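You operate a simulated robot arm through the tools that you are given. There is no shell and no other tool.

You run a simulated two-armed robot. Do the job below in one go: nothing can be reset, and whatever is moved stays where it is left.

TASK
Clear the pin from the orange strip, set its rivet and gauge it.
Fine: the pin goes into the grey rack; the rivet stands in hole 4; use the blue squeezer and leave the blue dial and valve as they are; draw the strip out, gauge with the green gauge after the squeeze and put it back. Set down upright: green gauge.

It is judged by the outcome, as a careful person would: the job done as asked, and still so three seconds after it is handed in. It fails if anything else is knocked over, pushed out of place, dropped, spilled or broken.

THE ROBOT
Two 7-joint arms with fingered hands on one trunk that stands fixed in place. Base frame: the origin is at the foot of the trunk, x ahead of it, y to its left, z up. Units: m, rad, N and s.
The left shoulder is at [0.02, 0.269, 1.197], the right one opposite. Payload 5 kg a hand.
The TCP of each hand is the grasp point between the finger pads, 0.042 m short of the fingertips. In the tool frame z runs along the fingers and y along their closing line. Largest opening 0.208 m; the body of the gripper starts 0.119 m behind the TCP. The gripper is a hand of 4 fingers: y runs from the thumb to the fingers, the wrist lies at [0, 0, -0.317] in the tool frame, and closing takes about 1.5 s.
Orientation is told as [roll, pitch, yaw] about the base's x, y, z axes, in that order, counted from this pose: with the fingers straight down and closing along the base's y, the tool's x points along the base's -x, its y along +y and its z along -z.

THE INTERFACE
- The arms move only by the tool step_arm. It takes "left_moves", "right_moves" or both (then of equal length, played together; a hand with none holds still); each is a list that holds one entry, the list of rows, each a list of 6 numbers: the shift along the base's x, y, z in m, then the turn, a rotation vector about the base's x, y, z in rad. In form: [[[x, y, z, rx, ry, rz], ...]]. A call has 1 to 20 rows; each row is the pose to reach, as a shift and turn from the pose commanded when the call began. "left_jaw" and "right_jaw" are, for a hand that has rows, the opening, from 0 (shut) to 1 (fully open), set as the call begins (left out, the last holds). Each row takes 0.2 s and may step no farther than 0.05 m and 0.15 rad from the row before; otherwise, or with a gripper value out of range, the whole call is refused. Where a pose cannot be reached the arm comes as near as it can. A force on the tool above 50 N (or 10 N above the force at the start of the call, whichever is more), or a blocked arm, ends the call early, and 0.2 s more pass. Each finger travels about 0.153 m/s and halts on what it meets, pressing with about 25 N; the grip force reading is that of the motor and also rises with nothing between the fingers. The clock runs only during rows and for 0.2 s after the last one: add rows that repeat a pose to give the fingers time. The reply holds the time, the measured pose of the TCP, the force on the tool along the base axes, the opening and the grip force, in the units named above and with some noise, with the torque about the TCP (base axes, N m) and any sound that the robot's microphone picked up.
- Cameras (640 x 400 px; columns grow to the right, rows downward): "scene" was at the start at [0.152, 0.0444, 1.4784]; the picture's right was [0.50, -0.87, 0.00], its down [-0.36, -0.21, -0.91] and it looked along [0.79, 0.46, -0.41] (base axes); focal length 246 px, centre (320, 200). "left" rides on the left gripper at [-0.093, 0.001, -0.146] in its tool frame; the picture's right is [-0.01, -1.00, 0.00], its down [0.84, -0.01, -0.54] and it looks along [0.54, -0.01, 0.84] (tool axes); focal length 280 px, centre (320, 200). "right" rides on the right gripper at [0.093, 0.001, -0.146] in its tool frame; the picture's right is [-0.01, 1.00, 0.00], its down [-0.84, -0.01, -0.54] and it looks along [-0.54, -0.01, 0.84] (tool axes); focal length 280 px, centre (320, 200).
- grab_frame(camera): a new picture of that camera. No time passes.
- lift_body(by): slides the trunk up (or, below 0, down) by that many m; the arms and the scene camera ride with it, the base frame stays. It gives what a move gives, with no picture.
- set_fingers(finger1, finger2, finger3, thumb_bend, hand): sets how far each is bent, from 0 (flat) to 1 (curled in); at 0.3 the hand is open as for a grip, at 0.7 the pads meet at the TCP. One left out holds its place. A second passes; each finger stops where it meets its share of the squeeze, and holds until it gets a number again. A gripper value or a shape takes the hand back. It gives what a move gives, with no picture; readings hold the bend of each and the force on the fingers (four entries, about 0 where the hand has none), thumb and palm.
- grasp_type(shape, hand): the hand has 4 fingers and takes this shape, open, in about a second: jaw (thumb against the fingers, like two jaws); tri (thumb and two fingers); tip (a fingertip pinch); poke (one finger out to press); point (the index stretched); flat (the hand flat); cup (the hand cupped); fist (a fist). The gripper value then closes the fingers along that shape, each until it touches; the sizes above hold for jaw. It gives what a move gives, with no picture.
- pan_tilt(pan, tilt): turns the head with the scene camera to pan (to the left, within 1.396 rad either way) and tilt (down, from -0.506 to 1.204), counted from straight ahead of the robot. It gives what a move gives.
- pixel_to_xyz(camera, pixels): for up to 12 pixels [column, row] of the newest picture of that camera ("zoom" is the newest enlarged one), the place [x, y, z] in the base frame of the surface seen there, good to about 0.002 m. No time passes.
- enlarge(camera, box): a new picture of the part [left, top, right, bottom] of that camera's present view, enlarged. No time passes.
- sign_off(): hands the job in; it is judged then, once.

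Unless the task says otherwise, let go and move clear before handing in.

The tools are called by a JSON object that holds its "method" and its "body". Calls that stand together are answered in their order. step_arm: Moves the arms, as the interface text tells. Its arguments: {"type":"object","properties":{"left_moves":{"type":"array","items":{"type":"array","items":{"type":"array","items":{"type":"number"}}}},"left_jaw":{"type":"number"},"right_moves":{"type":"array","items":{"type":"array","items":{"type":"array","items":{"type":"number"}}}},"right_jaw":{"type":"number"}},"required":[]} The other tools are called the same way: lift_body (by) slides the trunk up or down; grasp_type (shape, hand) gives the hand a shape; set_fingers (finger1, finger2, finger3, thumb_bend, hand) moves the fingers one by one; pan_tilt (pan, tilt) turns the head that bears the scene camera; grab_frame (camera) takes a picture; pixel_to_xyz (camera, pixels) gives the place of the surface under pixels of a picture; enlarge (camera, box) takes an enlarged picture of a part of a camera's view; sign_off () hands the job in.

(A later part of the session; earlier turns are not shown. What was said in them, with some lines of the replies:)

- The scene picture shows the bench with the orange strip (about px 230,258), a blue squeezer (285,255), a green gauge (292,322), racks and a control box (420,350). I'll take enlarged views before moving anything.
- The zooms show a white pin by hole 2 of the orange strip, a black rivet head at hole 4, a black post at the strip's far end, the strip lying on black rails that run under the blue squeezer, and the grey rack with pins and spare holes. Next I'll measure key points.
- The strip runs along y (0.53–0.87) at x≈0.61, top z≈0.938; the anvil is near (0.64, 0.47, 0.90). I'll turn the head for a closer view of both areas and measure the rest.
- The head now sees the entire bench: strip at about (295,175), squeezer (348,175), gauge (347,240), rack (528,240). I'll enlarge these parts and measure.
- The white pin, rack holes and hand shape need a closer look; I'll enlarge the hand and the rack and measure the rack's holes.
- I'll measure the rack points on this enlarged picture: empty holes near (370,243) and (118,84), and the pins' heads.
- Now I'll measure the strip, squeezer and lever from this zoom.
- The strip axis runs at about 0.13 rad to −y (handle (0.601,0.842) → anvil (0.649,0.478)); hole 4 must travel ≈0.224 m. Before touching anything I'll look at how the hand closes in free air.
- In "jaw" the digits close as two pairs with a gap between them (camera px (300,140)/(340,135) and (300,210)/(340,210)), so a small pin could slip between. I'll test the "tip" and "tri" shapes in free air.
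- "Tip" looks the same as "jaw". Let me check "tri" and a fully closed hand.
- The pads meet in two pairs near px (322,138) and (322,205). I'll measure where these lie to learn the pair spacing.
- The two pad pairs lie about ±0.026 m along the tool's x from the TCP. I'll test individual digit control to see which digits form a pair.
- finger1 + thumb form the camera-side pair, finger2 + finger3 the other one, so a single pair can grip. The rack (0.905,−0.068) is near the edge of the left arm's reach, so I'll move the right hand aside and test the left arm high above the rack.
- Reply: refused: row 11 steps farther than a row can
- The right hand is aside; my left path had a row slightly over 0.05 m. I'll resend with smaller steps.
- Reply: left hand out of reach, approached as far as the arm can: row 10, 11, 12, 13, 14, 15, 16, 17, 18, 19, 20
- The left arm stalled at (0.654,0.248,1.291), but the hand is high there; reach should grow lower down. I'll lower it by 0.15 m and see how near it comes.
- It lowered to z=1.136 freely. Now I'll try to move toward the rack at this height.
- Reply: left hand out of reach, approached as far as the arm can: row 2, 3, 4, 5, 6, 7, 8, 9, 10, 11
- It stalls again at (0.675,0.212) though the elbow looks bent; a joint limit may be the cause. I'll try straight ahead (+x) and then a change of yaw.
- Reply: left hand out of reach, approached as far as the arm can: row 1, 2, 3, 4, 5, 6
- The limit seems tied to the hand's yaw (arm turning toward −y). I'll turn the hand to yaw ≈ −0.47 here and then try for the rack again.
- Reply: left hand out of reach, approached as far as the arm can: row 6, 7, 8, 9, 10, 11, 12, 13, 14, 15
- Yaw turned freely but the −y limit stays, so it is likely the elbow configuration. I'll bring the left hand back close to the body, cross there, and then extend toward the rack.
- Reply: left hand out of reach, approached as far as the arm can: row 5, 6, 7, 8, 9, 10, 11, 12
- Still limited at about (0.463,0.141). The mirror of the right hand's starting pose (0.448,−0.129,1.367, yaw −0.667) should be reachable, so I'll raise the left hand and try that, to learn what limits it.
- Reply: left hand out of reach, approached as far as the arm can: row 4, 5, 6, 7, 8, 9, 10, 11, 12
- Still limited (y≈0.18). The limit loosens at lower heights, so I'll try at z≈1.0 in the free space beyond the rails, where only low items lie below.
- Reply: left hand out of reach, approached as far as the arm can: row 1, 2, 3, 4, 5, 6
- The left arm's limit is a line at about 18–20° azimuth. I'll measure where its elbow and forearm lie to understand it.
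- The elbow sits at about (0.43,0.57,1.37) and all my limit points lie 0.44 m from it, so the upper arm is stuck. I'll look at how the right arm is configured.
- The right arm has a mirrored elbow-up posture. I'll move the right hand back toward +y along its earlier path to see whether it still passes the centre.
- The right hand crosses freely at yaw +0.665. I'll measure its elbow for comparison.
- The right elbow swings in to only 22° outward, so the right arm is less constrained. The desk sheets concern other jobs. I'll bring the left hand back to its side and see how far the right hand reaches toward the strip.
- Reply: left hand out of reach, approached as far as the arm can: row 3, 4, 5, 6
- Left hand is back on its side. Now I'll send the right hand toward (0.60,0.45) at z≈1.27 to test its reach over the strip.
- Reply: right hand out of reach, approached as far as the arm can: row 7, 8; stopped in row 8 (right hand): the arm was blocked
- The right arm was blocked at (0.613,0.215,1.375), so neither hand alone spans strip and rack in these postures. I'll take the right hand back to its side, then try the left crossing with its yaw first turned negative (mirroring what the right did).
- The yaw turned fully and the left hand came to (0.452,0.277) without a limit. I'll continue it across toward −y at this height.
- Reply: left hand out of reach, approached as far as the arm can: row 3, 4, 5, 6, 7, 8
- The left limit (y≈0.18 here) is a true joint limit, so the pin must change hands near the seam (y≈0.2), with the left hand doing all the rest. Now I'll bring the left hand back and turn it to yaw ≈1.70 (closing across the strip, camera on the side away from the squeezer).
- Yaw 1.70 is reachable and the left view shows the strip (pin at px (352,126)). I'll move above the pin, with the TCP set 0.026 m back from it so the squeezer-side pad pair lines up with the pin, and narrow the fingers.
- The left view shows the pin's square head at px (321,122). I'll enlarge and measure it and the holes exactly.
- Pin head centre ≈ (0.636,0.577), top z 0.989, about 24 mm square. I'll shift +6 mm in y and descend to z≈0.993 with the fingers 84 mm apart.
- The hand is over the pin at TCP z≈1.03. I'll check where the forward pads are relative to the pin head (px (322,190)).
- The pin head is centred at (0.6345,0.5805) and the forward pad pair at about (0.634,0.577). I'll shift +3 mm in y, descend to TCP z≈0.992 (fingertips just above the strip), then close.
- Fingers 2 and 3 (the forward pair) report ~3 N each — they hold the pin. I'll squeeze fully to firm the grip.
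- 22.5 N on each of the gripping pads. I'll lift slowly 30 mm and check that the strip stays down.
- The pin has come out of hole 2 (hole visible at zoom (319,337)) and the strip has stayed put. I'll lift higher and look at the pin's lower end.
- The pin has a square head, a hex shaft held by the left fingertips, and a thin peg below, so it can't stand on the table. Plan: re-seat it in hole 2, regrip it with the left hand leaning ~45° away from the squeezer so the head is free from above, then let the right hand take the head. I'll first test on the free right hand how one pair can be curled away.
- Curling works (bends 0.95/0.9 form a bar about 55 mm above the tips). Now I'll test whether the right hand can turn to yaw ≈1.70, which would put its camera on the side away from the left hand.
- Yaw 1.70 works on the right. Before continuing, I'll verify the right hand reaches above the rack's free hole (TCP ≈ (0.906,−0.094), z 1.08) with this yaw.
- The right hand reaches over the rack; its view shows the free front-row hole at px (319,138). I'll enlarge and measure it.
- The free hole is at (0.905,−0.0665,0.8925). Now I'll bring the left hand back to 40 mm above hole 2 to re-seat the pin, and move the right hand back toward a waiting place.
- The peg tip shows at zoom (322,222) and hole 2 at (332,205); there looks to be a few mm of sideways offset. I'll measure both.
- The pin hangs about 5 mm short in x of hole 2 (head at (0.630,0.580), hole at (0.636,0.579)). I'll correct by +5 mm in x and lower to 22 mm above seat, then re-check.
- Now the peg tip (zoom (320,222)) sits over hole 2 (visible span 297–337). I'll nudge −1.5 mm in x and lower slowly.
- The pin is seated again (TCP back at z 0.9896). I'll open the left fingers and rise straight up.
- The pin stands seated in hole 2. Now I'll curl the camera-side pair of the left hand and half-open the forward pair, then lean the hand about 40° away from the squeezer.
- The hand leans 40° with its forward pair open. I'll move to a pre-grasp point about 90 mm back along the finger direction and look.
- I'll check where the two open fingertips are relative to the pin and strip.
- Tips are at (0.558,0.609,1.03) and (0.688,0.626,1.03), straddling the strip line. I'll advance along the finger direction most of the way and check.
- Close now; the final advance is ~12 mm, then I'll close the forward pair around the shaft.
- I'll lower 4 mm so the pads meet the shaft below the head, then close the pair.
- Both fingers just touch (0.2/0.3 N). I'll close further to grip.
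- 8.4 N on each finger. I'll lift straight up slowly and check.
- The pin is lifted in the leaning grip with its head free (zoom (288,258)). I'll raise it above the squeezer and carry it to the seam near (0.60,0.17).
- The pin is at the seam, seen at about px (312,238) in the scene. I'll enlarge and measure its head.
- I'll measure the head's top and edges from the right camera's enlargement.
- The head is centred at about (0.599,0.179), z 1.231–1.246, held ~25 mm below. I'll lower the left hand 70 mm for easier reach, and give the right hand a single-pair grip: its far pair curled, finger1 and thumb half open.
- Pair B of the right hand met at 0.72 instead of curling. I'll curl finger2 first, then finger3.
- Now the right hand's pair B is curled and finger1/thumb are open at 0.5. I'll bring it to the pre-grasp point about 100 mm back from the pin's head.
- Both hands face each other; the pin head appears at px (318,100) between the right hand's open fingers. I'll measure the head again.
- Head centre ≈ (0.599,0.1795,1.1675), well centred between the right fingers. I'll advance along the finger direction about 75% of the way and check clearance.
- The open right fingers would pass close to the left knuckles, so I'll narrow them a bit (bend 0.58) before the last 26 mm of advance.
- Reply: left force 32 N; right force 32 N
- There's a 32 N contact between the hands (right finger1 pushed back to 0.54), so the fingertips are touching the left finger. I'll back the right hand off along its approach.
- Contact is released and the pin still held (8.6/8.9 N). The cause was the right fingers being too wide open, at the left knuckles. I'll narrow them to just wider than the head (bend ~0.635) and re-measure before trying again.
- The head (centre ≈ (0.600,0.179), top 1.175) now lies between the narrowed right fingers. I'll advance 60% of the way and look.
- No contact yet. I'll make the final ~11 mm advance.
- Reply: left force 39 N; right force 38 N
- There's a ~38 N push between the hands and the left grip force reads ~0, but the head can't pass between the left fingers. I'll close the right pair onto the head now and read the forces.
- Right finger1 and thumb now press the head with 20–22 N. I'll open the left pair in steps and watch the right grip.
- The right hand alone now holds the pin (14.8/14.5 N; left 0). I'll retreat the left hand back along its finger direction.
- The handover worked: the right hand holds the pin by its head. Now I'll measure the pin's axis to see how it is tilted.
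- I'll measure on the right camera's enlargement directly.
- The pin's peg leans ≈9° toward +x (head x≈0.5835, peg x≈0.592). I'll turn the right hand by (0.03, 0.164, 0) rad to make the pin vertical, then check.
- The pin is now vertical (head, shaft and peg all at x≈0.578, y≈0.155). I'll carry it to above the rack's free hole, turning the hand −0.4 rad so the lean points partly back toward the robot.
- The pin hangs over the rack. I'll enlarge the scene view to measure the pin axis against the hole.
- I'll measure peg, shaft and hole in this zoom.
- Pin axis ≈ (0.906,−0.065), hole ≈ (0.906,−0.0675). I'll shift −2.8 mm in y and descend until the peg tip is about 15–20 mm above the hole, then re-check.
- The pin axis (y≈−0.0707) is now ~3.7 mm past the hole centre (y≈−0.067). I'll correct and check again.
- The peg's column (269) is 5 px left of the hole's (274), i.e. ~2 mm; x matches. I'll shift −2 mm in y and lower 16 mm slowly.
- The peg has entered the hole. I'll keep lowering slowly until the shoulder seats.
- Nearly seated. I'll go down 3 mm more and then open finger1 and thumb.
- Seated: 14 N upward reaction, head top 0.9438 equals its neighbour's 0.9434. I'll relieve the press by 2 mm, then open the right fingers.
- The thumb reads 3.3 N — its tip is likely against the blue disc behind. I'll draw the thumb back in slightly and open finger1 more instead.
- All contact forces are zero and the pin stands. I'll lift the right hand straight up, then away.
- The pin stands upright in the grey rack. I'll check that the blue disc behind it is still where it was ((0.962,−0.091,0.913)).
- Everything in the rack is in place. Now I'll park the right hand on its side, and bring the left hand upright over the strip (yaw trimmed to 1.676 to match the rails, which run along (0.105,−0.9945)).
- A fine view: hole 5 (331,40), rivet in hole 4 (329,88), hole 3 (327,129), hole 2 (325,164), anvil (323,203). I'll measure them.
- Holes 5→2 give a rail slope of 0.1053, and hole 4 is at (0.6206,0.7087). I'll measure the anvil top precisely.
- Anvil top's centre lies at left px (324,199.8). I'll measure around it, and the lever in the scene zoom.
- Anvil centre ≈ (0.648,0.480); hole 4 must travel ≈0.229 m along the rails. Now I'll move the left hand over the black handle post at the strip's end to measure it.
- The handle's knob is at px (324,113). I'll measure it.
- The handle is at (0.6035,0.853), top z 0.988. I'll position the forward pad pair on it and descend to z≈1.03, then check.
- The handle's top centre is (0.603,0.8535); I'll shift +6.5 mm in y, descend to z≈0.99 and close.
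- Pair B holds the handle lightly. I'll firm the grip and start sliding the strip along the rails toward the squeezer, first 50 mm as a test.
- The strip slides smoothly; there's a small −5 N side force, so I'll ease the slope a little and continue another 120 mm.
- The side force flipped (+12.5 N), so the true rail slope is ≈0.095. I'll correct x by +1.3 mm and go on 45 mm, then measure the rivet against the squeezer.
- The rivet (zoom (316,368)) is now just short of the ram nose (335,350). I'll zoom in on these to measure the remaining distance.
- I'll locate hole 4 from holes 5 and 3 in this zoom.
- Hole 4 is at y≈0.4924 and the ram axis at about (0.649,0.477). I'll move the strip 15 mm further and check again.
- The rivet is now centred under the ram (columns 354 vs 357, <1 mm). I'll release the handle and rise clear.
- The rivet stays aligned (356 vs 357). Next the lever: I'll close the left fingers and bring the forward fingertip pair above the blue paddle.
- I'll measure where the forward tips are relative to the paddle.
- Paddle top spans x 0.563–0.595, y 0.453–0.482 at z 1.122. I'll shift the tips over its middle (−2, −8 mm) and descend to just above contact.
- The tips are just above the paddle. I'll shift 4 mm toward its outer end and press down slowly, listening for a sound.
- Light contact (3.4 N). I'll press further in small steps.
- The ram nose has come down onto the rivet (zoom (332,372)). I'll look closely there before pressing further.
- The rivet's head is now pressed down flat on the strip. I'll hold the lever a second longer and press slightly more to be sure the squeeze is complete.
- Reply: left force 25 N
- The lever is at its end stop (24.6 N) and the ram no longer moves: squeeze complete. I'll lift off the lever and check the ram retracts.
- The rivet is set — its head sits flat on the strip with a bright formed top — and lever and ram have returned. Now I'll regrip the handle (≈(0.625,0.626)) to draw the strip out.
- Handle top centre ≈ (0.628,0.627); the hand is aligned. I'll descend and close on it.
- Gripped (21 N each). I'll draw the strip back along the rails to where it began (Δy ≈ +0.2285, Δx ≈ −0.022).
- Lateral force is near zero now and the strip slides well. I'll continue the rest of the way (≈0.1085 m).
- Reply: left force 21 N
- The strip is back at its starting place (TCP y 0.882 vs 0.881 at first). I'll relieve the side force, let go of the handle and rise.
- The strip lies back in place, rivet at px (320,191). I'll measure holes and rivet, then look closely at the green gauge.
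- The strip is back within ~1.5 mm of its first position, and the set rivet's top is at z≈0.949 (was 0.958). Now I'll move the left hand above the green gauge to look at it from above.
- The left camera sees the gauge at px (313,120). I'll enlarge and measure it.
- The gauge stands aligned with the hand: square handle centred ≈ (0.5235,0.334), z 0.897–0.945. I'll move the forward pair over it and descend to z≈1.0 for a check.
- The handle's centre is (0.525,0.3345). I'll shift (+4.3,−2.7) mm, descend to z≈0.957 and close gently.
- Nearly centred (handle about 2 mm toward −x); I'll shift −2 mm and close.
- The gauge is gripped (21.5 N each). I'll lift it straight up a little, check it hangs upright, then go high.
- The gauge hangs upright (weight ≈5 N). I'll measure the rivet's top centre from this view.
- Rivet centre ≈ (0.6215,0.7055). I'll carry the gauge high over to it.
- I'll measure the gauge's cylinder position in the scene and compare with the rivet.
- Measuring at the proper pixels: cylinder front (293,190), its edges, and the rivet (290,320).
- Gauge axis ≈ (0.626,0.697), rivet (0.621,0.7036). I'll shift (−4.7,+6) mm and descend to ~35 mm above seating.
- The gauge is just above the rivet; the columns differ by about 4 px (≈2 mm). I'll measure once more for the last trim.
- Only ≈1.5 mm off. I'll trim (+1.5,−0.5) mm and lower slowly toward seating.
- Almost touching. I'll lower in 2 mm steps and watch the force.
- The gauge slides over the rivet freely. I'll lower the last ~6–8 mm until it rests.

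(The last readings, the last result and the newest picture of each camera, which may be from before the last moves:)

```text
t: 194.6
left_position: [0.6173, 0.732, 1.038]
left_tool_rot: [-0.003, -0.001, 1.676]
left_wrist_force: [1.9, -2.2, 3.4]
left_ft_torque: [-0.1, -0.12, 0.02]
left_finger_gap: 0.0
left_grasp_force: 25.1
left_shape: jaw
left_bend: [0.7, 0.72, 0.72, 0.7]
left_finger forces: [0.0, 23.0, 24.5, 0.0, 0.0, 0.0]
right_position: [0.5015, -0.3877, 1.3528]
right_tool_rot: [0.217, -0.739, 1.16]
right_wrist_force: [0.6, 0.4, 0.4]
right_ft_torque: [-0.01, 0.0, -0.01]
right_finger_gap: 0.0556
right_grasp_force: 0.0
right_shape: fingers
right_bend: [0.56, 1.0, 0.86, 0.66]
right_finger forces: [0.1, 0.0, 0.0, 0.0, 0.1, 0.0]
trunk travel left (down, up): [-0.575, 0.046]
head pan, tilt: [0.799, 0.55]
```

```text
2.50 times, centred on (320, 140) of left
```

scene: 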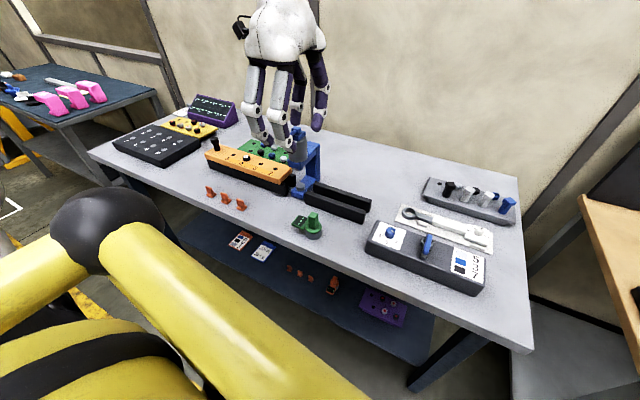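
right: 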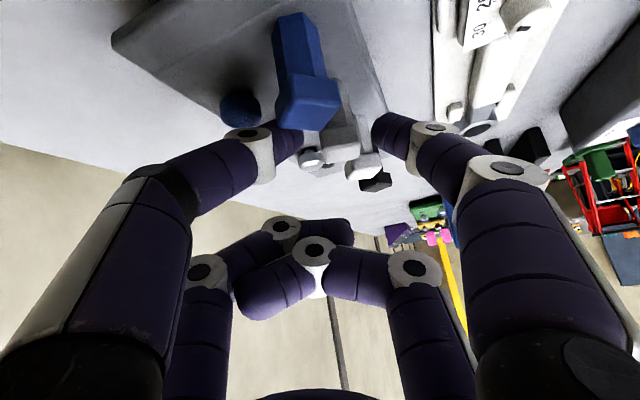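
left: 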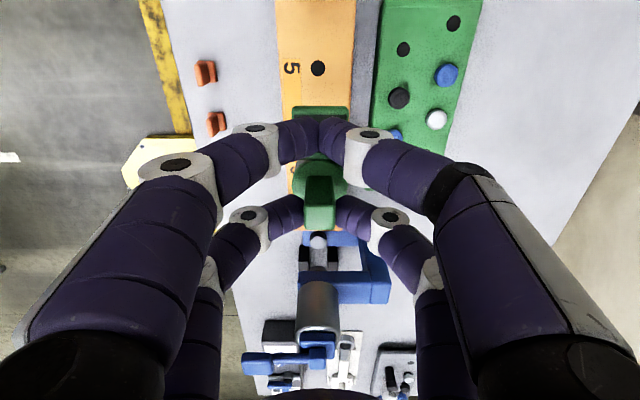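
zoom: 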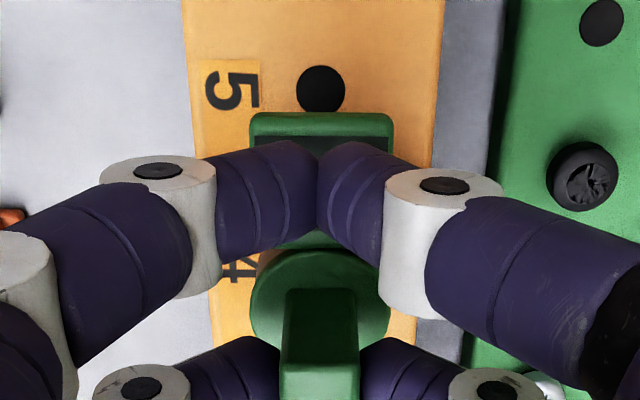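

The display now shows a ring "○" instead of dashes — the gauge has taken a reading. I'll hold a second and read it closely.

{"method": "step_arm", "body": {"left_moves": [[[0, 0, 0, 0, 0, 0], [0, 0, 0, 0, 0, 0], [0, 0, 0, 0, 0, 0], [0, 0, 0, 0, 0, 0], [0, 0, 0, 0, 0, 0]]]}}

{"method": "enlarge", "body": {"camera": "scene", "box": [284, 190, 304, 206]}}

```text
t: 195.8
left_position: [0.6168, 0.7334, 1.0382]
left_tool_rot: [0.0, 0.001, 1.678]
left_wrist_force: [2.3, -2.4, 7.2]
left_ft_torque: [-0.23, -0.15, 0.03]
left_finger_gap: 0.0
left_grasp_force: 25.1
left_shape: jaw
left_bend: [0.7, 0.72, 0.72, 0.7]
left_finger forces: [0.1, 23.7, 25.9, 0.1, 0.0, 0.0]
right_position: [0.5019, -0.3867, 1.3525]
right_tool_rot: [0.217, -0.739, 1.159]
right_wrist_force: [0.2, -0.4, 1.1]
right_ft_torque: [0.01, -0.02, 0.0]
right_finger_gap: 0.0552
right_grasp_force: 0.1
right_shape: fingers
right_bend: [0.56, 1.0, 0.86, 0.66]
right_finger forces: [0.0, 0.0, 0.1, 0.0, 0.0, 0.1]
trunk travel left (down, up): [-0.575, 0.046]
head pan, tilt: [0.799, 0.55]
```

```text
16.00 times, centred on (294, 198) of scene
```

zoom: 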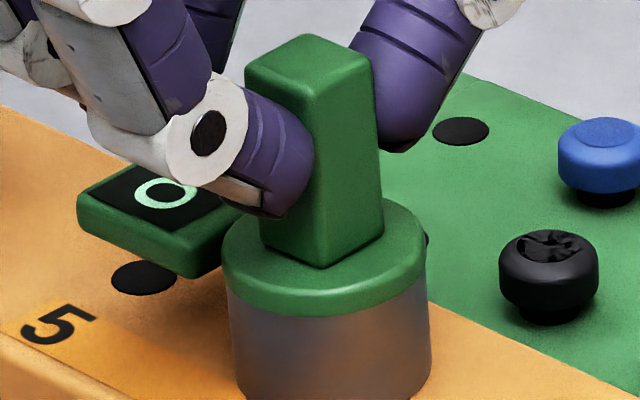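

The reading is a clear ring (pass). Now I'll lift the gauge straight off the rivet and carry it back high.

{"method": "step_arm", "body": {"left_moves": [[[0, 0, 0.005, 0, 0, 0], [0, 0, 0.012, 0, 0, 0], [0, 0, 0.025, 0, 0, 0], [0, 0, 0.05, 0, 0, 0], [0, 0, 0.09, 0, 0, 0], [0, 0, 0.13, 0, 0, 0], [0, 0, 0.17, 0, 0, 0], [0, 0, 0.21, 0, 0, 0], [0, 0, 0.2265, 0, 0, 0], [0, 0, 0.2265, 0, 0, 0]]]}}

{"method": "enlarge", "body": {"camera": "scene", "box": [230, 100, 390, 220]}}

```text
t: 198.0
left_position: [0.6132, 0.733, 1.2616]
left_tool_rot: [0.001, 0.0, 1.678]
left_wrist_force: [-0.4, 0.4, -6.3]
left_ft_torque: [0.15, 0.0, 0.0]
left_finger_gap: 0.0001
left_grasp_force: 24.6
left_shape: jaw
left_bend: [0.7, 0.72, 0.72, 0.7]
left_finger forces: [0.0, 23.5, 23.5, 0.0, 0.0, 0.0]
right_position: [0.5027, -0.3869, 1.353]
right_tool_rot: [0.216, -0.738, 1.16]
right_wrist_force: [0.1, 0.2, -0.4]
right_ft_torque: [0.05, 0.0, 0.02]
right_finger_gap: 0.0554
right_grasp_force: 0.0
right_shape: fingers
right_bend: [0.56, 1.0, 0.86, 0.66]
right_finger forces: [0.1, 0.0, 0.1, 0.0, 0.1, 0.0]
trunk travel left (down, up): [-0.575, 0.046]
head pan, tilt: [0.799, 0.55]
```

```text
3.33 times, centred on (310, 160) of scene
```

zoom: 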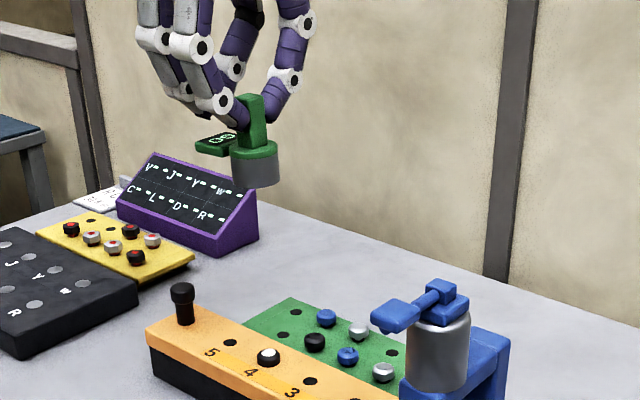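

The gauge is clear; the display shows something — I'll read it, then carry the gauge back.

{"method": "enlarge", "body": {"camera": "scene", "box": [268, 130, 300, 160]}}

{"method": "step_arm", "body": {"left_moves": [[[-0.0106, -0.0416, 0, 0, 0, 0], [-0.0212, -0.0832, 0, 0, 0, 0], [-0.0318, -0.1248, 0, 0, 0, 0], [-0.0424, -0.1664, 0, 0, 0, 0], [-0.053, -0.208, 0, 0, 0, 0], [-0.0636, -0.2496, 0, 0, 0, 0], [-0.0742, -0.2912, 0, 0, 0, 0], [-0.0848, -0.3328, 0, 0, 0, 0], [-0.0957, -0.3745, 0, 0, 0, 0], [-0.0957, -0.3745, 0, 0, 0, 0], [-0.0957, -0.3745, -0.04, 0, 0, 0], [-0.0957, -0.3745, -0.08, 0, 0, 0], [-0.0957, -0.3745, -0.12, 0, 0, 0], [-0.0957, -0.3745, -0.16, 0, 0, 0], [-0.0957, -0.3745, -0.2, 0, 0, 0], [-0.0957, -0.3745, -0.24, 0, 0, 0], [-0.0957, -0.3745, -0.24, 0, 0, 0]]]}}

{"method": "pan_tilt", "body": {"pan": 0.6, "tilt": 0.75}}

{"method": "enlarge", "body": {"camera": "scene", "box": [260, 170, 356, 250]}}

```text
13.33 times, centred on (284, 145) of scene
```

zoom: 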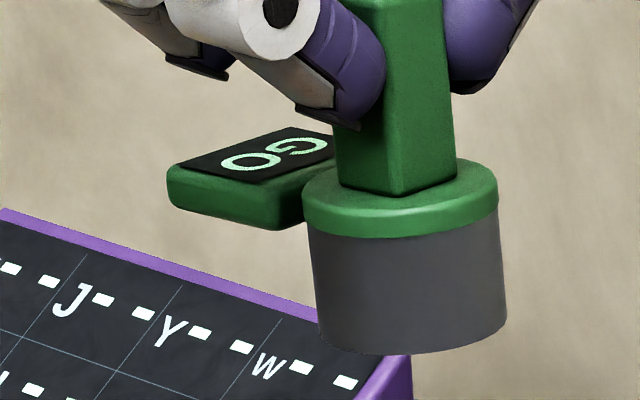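

```text
t: 201.6
left_position: [0.5237, 0.3592, 1.0248]
left_tool_rot: [0.0, -0.001, 1.676]
left_wrist_force: [-0.5, -0.4, -4.9]
left_ft_torque: [0.13, -0.01, 0.01]
left_finger_gap: 0.0001
left_grasp_force: 25.4
left_shape: jaw
left_bend: [0.7, 0.72, 0.72, 0.7]
left_finger forces: [0.0, 23.0, 22.8, 0.0, 0.0, 0.0]
right_position: [0.5014, -0.3879, 1.3515]
right_tool_rot: [0.214, -0.739, 1.159]
right_wrist_force: [0.0, -0.5, 0.6]
right_ft_torque: [0.02, -0.04, -0.05]
right_finger_gap: 0.0556
right_grasp_force: 0.1
right_shape: fingers
right_bend: [0.56, 1.0, 0.86, 0.66]
right_finger forces: [0.0, 0.1, 0.1, 0.1, 0.0, 0.0]
trunk travel left (down, up): [-0.575, 0.046]
head pan, tilt: [0.799, 0.55]
```

```text
t: 202.4
left_position: [0.5244, 0.36, 1.0242]
left_tool_rot: [0.0, 0.001, 1.677]
left_wrist_force: [-0.7, 0.5, -5.1]
left_ft_torque: [0.16, 0.0, -0.03]
left_finger_gap: 0.0004
left_grasp_force: 25.1
left_shape: jaw
left_bend: [0.7, 0.72, 0.72, 0.7]
left_finger forces: [0.1, 22.8, 22.8, 0.0, 0.1, 0.0]
right_position: [0.5032, -0.3869, 1.3517]
right_tool_rot: [0.214, -0.739, 1.16]
right_wrist_force: [0.0, -0.7, 0.3]
right_ft_torque: [0.02, -0.04, -0.01]
right_finger_gap: 0.0555
right_grasp_force: 0.1
right_shape: fingers
right_bend: [0.56, 1.0, 0.86, 0.66]
right_finger forces: [0.1, 0.0, 0.0, 0.0, 0.0, 0.1]
trunk travel left (down, up): [-0.575, 0.046]
head pan, tilt: [0.6, 0.75]
```

```text
5.00 times, centred on (308, 210) of scene
```

zoom: 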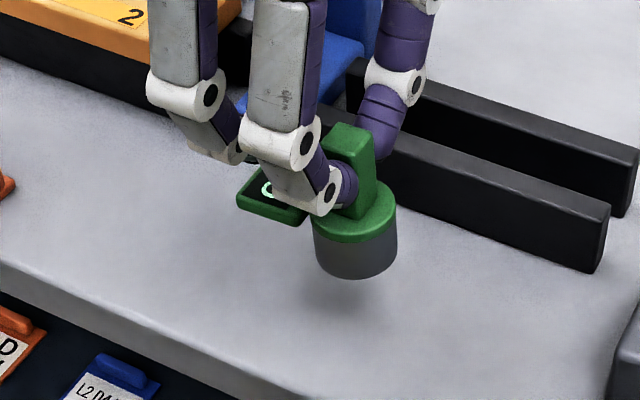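

The display reads "GO". The gauge is back over its place; I'll correct −2.5 mm in x and lower it gently.

{"method": "step_arm", "body": {"left_moves": [[[-0.0025, 0, -0.02, 0, 0, 0], [-0.0025, 0, -0.04, 0, 0, 0], [-0.0025, 0, -0.055, 0, 0, 0], [-0.0025, 0, -0.055, 0, 0, 0]]]}}

{"method": "enlarge", "body": {"camera": "scene", "box": [280, 195, 344, 250]}}

```text
t: 203.4
left_position: [0.5201, 0.3589, 0.9688]
left_tool_rot: [0.0, -0.001, 1.677]
left_wrist_force: [-0.3, -0.9, -5.1]
left_ft_torque: [0.11, 0.02, 0.01]
left_finger_gap: 0.0
left_grasp_force: 24.6
left_shape: jaw
left_bend: [0.7, 0.72, 0.72, 0.7]
left_finger forces: [0.0, 22.8, 22.8, 0.0, 0.0, 0.1]
right_position: [0.5019, -0.3874, 1.3524]
right_tool_rot: [0.216, -0.736, 1.159]
right_wrist_force: [-1.4, -0.2, 0.1]
right_ft_torque: [0.02, -0.03, -0.01]
right_finger_gap: 0.0552
right_grasp_force: 0.0
right_shape: fingers
right_bend: [0.56, 1.0, 0.86, 0.66]
right_finger forces: [0.0, 0.0, 0.0, 0.0, 0.1, 0.0]
trunk travel left (down, up): [-0.575, 0.046]
head pan, tilt: [0.6, 0.75]
```

```text
7.27 times, centred on (312, 222) of scene
```

zoom: 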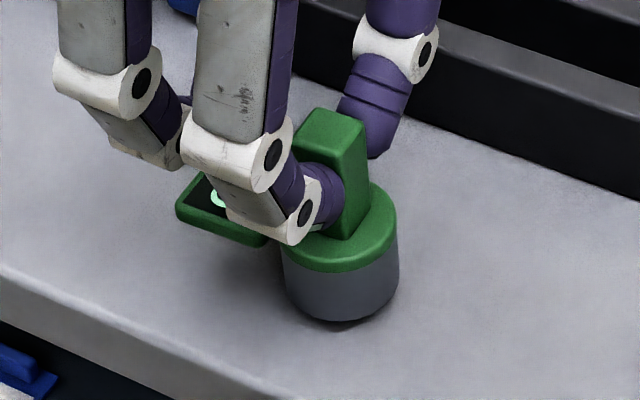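

Now the last ~10 mm down in small steps until the table takes the weight.

{"method": "step_arm", "body": {"left_moves": [[[0, 0, -0.003, 0, 0, 0], [0, 0, -0.006, 0, 0, 0], [0, 0, -0.008, 0, 0, 0], [0, 0, -0.0095, 0, 0, 0], [0, 0, -0.0095, 0, 0, 0]]]}}

{"method": "enlarge", "body": {"camera": "scene", "box": [280, 195, 344, 250]}}

```text
t: 204.6
left_position: [0.5207, 0.3582, 0.9589]
left_tool_rot: [-0.002, 0.001, 1.678]
left_wrist_force: [-0.2, -5.2, 12.1]
left_ft_torque: [-0.49, -0.04, -0.01]
left_finger_gap: 0.0002
left_grasp_force: 25.3
left_shape: jaw
left_bend: [0.7, 0.72, 0.72, 0.7]
left_finger forces: [0.0, 26.8, 26.3, 0.1, 0.0, 0.0]
right_position: [0.5017, -0.3878, 1.3517]
right_tool_rot: [0.215, -0.739, 1.159]
right_wrist_force: [0.6, 0.1, -0.2]
right_ft_torque: [-0.05, 0.02, -0.01]
right_finger_gap: 0.0556
right_grasp_force: 0.1
right_shape: fingers
right_bend: [0.56, 1.0, 0.86, 0.66]
right_finger forces: [0.0, 0.0, 0.0, 0.0, 0.1, 0.0]
trunk travel left (down, up): [-0.575, 0.046]
head pan, tilt: [0.6, 0.75]
```

```text
7.27 times, centred on (312, 222) of scene
```

zoom: 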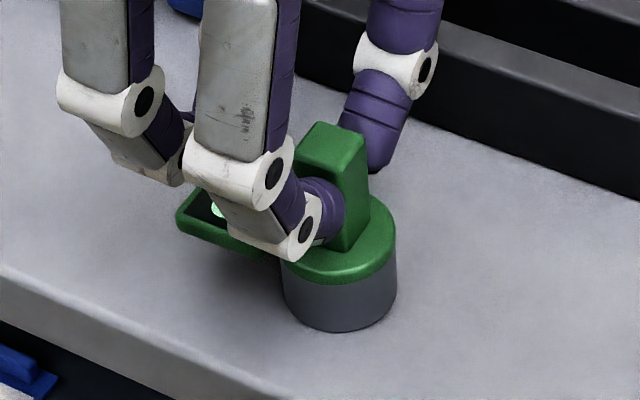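

The gauge rests on the table (12 N up). I'll relieve the press by 1.5 mm and open the fingers gently.

{"method": "step_arm", "body": {"left_moves": [[[0, 0, 0.001, 0, 0, 0], [0, 0, 0.0015, 0, 0, 0]]]}}

{"method": "step_arm", "body": {"left_moves": [[[0, 0, 0, 0, 0, 0], [0, 0, 0, 0, 0, 0], [0, 0, 0, 0, 0, 0], [0, 0, 0, 0, 0, 0]]], "left_jaw": 0.2}}

{"method": "step_arm", "body": {"left_moves": [[[0, 0, 0, 0, 0, 0], [0, 0, 0, 0, 0, 0], [0, 0, 0, 0, 0, 0]]], "left_jaw": 0.4}}

{"method": "enlarge", "body": {"camera": "scene", "box": [280, 195, 344, 250]}}

{"method": "enlarge", "body": {"camera": "left", "box": [240, 80, 400, 260]}}

```text
t: 205.2
left_position: [0.5196, 0.3579, 0.9599]
left_tool_rot: [0.002, -0.002, 1.676]
left_wrist_force: [1.0, -0.6, 2.1]
left_ft_torque: [-0.11, -0.07, 0.01]
left_finger_gap: 0.0
left_grasp_force: 24.2
left_shape: jaw
left_bend: [0.7, 0.72, 0.72, 0.7]
left_finger forces: [0.0, 24.7, 26.1, 0.0, 0.0, 0.1]
right_position: [0.5029, -0.3873, 1.3513]
right_tool_rot: [0.216, -0.74, 1.159]
right_wrist_force: [-0.4, -1.0, -0.1]
right_ft_torque: [-0.02, -0.01, -0.01]
right_finger_gap: 0.0555
right_grasp_force: 0.0
right_shape: fingers
right_bend: [0.56, 1.0, 0.86, 0.66]
right_finger forces: [0.1, 0.1, 0.0, 0.1, 0.0, 0.0]
trunk travel left (down, up): [-0.575, 0.046]
head pan, tilt: [0.6, 0.75]
```

```text
t: 206.2
left_position: [0.5191, 0.3582, 0.9601]
left_tool_rot: [0.001, -0.001, 1.678]
left_wrist_force: [0.4, 0.3, -0.2]
left_ft_torque: [0.0, 0.03, 0.0]
left_finger_gap: 0.0414
left_grasp_force: 0.0
left_shape: jaw
left_bend: [0.73, 0.73, 0.73, 0.7]
left_finger forces: [0.0, 0.0, 0.0, 0.1, 0.0, 0.0]
right_position: [0.5037, -0.3867, 1.3524]
right_tool_rot: [0.216, -0.739, 1.159]
right_wrist_force: [0.1, 0.3, 0.0]
right_ft_torque: [0.02, -0.01, 0.03]
right_finger_gap: 0.0557
right_grasp_force: 0.1
right_shape: fingers
right_bend: [0.56, 1.0, 0.86, 0.66]
right_finger forces: [0.0, 0.0, 0.0, 0.0, 0.0, 0.0]
trunk travel left (down, up): [-0.575, 0.046]
head pan, tilt: [0.6, 0.75]
```

```text
t: 207.0
left_position: [0.5195, 0.3581, 0.9597]
left_tool_rot: [-0.002, -0.001, 1.677]
left_wrist_force: [-0.3, 0.3, -0.9]
left_ft_torque: [-0.03, -0.02, -0.01]
left_finger_gap: 0.0828
left_grasp_force: 0.1
left_shape: jaw
left_bend: [0.73, 0.73, 0.73, 0.7]
left_finger forces: [0.0, 0.0, 0.0, 0.0, 0.0, 0.0]
right_position: [0.5026, -0.387, 1.3524]
right_tool_rot: [0.217, -0.737, 1.158]
right_wrist_force: [0.0, -0.7, -0.1]
right_ft_torque: [-0.01, -0.01, 0.05]
right_finger_gap: 0.0554
right_grasp_force: 0.1
right_shape: fingers
right_bend: [0.56, 1.0, 0.86, 0.66]
right_finger forces: [0.1, 0.1, 0.0, 0.1, 0.1, 0.0]
trunk travel left (down, up): [-0.575, 0.046]
head pan, tilt: [0.6, 0.75]
```

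```text
7.27 times, centred on (312, 222) of scene
```

zoom: 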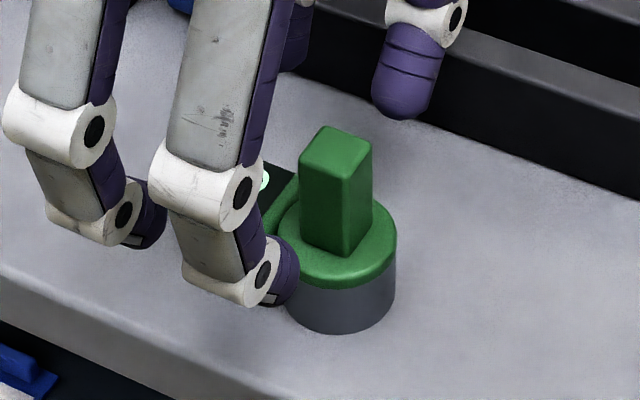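

```text
2.22 times, centred on (320, 170) of left
```

zoom: 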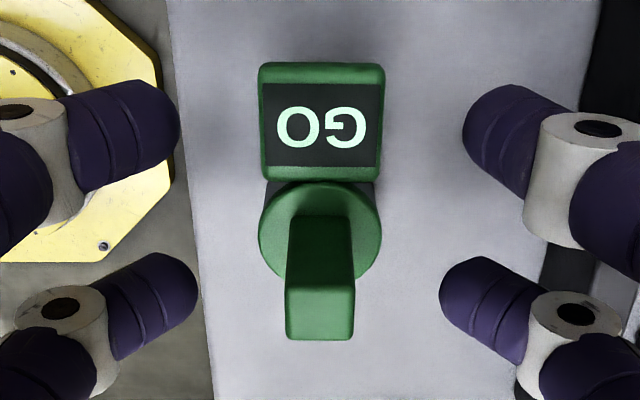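

The gauge stands upright in its place, display "GO", fingers clear. I'll raise the left hand straight up and away to its side.

{"method": "step_arm", "body": {"left_moves": [[[0, 0, 0.02, 0, 0, 0], [0, 0, 0.05, 0, 0, 0], [0, 0, 0.1, 0, 0, 0], [0, 0, 0.15, 0, 0, 0], [0, 0, 0.2, 0, 0, 0], [0, 0, 0.25, 0, 0, 0], [0, 0, 0.3, 0, 0, 0], [-0.02, 0.04, 0.34, 0, 0, 0], [-0.04, 0.08, 0.37, 0, 0, 0], [-0.07, 0.12, 0.38, 0, 0, 0], [-0.1, 0.16, 0.38, 0, 0, 0], [-0.13, 0.2, 0.38, 0, 0, 0], [-0.15, 0.24, 0.38, 0, 0, 0], [-0.15, 0.24, 0.38, 0, 0, 0]]]}}

{"method": "pan_tilt", "body": {"pan": 0.4, "tilt": 0.6}}

{"method": "grab_frame", "body": {"camera": "scene"}}

{"method": "enlarge", "body": {"camera": "scene", "box": [150, 140, 340, 280]}}

{"method": "enlarge", "body": {"camera": "scene", "box": [300, 150, 500, 320]}}

```text
refused: row 8 steps farther than a row can; nothing moved
```

```text
t: 207.7
left_position: [0.5193, 0.3584, 0.9581]
left_tool_rot: [0.0, 0.0, 1.677]
left_wrist_force: [-0.6, 0.0, 0.3]
left_ft_torque: [0.03, -0.01, -0.01]
left_finger_gap: 0.0826
left_grasp_force: 0.0
left_shape: jaw
left_bend: [0.73, 0.73, 0.73, 0.7]
left_finger forces: [0.0, 0.0, 0.1, 0.0, 0.0, 0.0]
right_position: [0.5023, -0.3881, 1.3514]
right_tool_rot: [0.217, -0.738, 1.159]
right_wrist_force: [1.5, 0.3, 0.2]
right_ft_torque: [-0.02, -0.04, 0.05]
right_finger_gap: 0.0552
right_grasp_force: 0.1
right_shape: fingers
right_bend: [0.56, 1.0, 0.86, 0.66]
right_finger forces: [0.0, 0.1, 0.1, 0.0, 0.1, 0.0]
trunk travel left (down, up): [-0.575, 0.046]
head pan, tilt: [0.4, 0.6]
```

```text
taken
```

scene: 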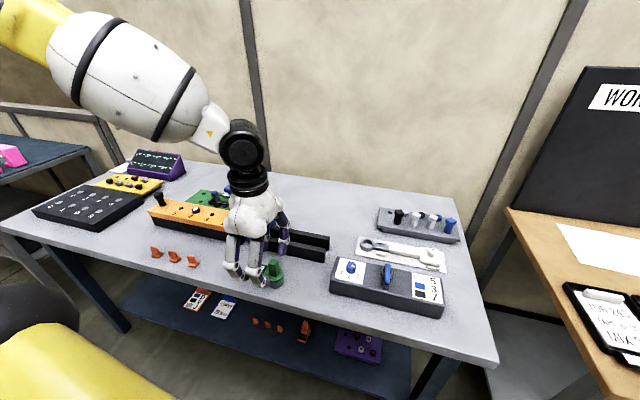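

```text
2.86 times, centred on (245, 210) of scene
```

zoom: 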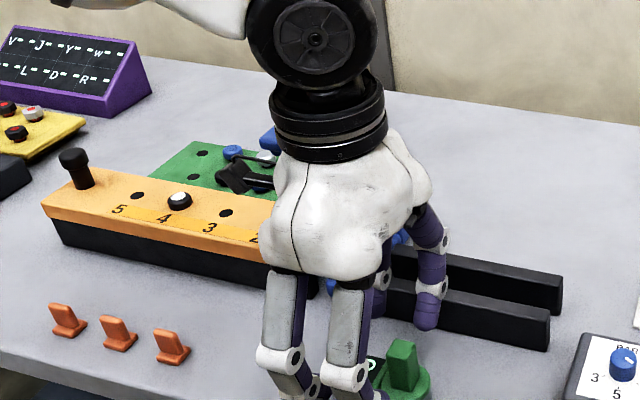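

```text
2.35 times, centred on (400, 235) of scene
```

zoom: 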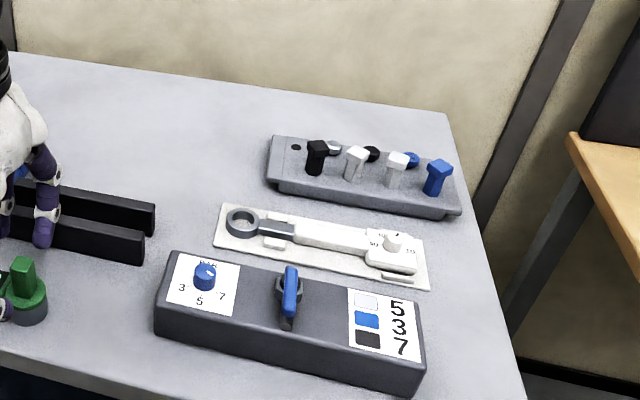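

The last move was refused (one step slightly too long). I'll resend it with smaller steps.

{"method": "step_arm", "body": {"left_moves": [[[0, 0, 0.02, 0, 0, 0], [0, 0, 0.05, 0, 0, 0], [0, 0, 0.095, 0, 0, 0], [0, 0, 0.14, 0, 0, 0], [0, 0, 0.185, 0, 0, 0], [0, 0, 0.23, 0, 0, 0], [0, 0, 0.275, 0, 0, 0], [0, 0.01, 0.32, 0, 0, 0], [-0.02, 0.04, 0.34, 0, 0, 0], [-0.04, 0.08, 0.35, 0, 0, 0], [-0.06, 0.12, 0.36, 0, 0, 0], [-0.08, 0.16, 0.36, 0, 0, 0], [-0.1, 0.2, 0.36, 0, 0, 0], [-0.12, 0.24, 0.36, 0, 0, 0], [-0.12, 0.24, 0.36, 0, 0, 0]]]}}

{"method": "grab_frame", "body": {"camera": "scene"}}

{"method": "enlarge", "body": {"camera": "scene", "box": [130, 160, 340, 300]}}

```text
t: 210.9
left_position: [0.4002, 0.601, 1.3207]
left_tool_rot: [-0.001, -0.001, 1.676]
left_wrist_force: [0.3, -0.5, 0.8]
left_ft_torque: [0.12, 0.05, -0.01]
left_finger_gap: 0.0829
left_grasp_force: 0.1
left_shape: jaw
left_bend: [0.73, 0.73, 0.73, 0.7]
left_finger forces: [0.1, 0.1, 0.0, 0.1, 0.0, 0.0]
right_position: [0.5032, -0.3886, 1.3508]
right_tool_rot: [0.217, -0.742, 1.157]
right_wrist_force: [-0.8, -1.6, -1.0]
right_ft_torque: [0.11, -0.02, 0.01]
right_finger_gap: 0.0553
right_grasp_force: 0.0
right_shape: fingers
right_bend: [0.56, 1.0, 0.86, 0.66]
right_finger forces: [0.0, 0.0, 0.0, 0.0, 0.0, 0.0]
trunk travel left (down, up): [-0.575, 0.046]
head pan, tilt: [0.4, 0.6]
```

```text
taken
```

scene: 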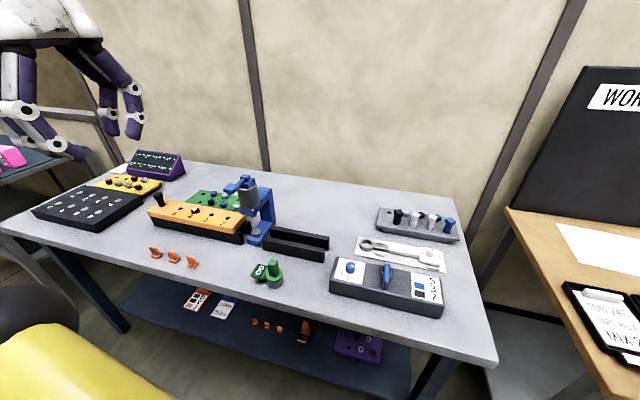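

```text
2.86 times, centred on (235, 230) of scene
```

zoom: 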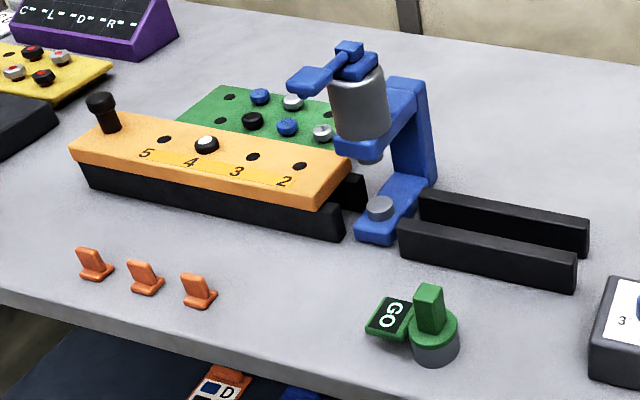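

All done: the strip is back out with the rivet set in hole 4 (zoom (206,143)). The gauge stands upright in its place reading "GO" (zoom (430,325)). The pin stands in the grey rack, the blue dial and valve are untouched, and both hands are clear. I'll hand in.

{"method": "sign_off", "body": {}}

```text
The job is handed in.
```

The job is done and handed in; the green gauge reads "GO" on the set rivet.

- **Pin:** the white pin from hole 2 now stands upright in the free front-row hole of the grey rack. The left arm could not reach the rack, so I passed the pin to the right hand in the air.
- **Touches along the way:** the two hands bumped during that handover (about 38 N at most), and while letting go the right thumb lightly touched the blue disc behind the pin. The pin was not dropped. I checked the disc afterwards and it had not moved.
- **Rivet:** the black rivet in hole 4 is set with the blue squeezer. Its top went from about 0.958 m to 0.949 m. I did not touch the blue dial or the valve.
- **Strip:** it is drawn back out to within about 1.5 mm of where it started.
- **Gauge:** used after the squeeze, then set down upright where it first stood.

Both hands were clear of the work when I handed in.
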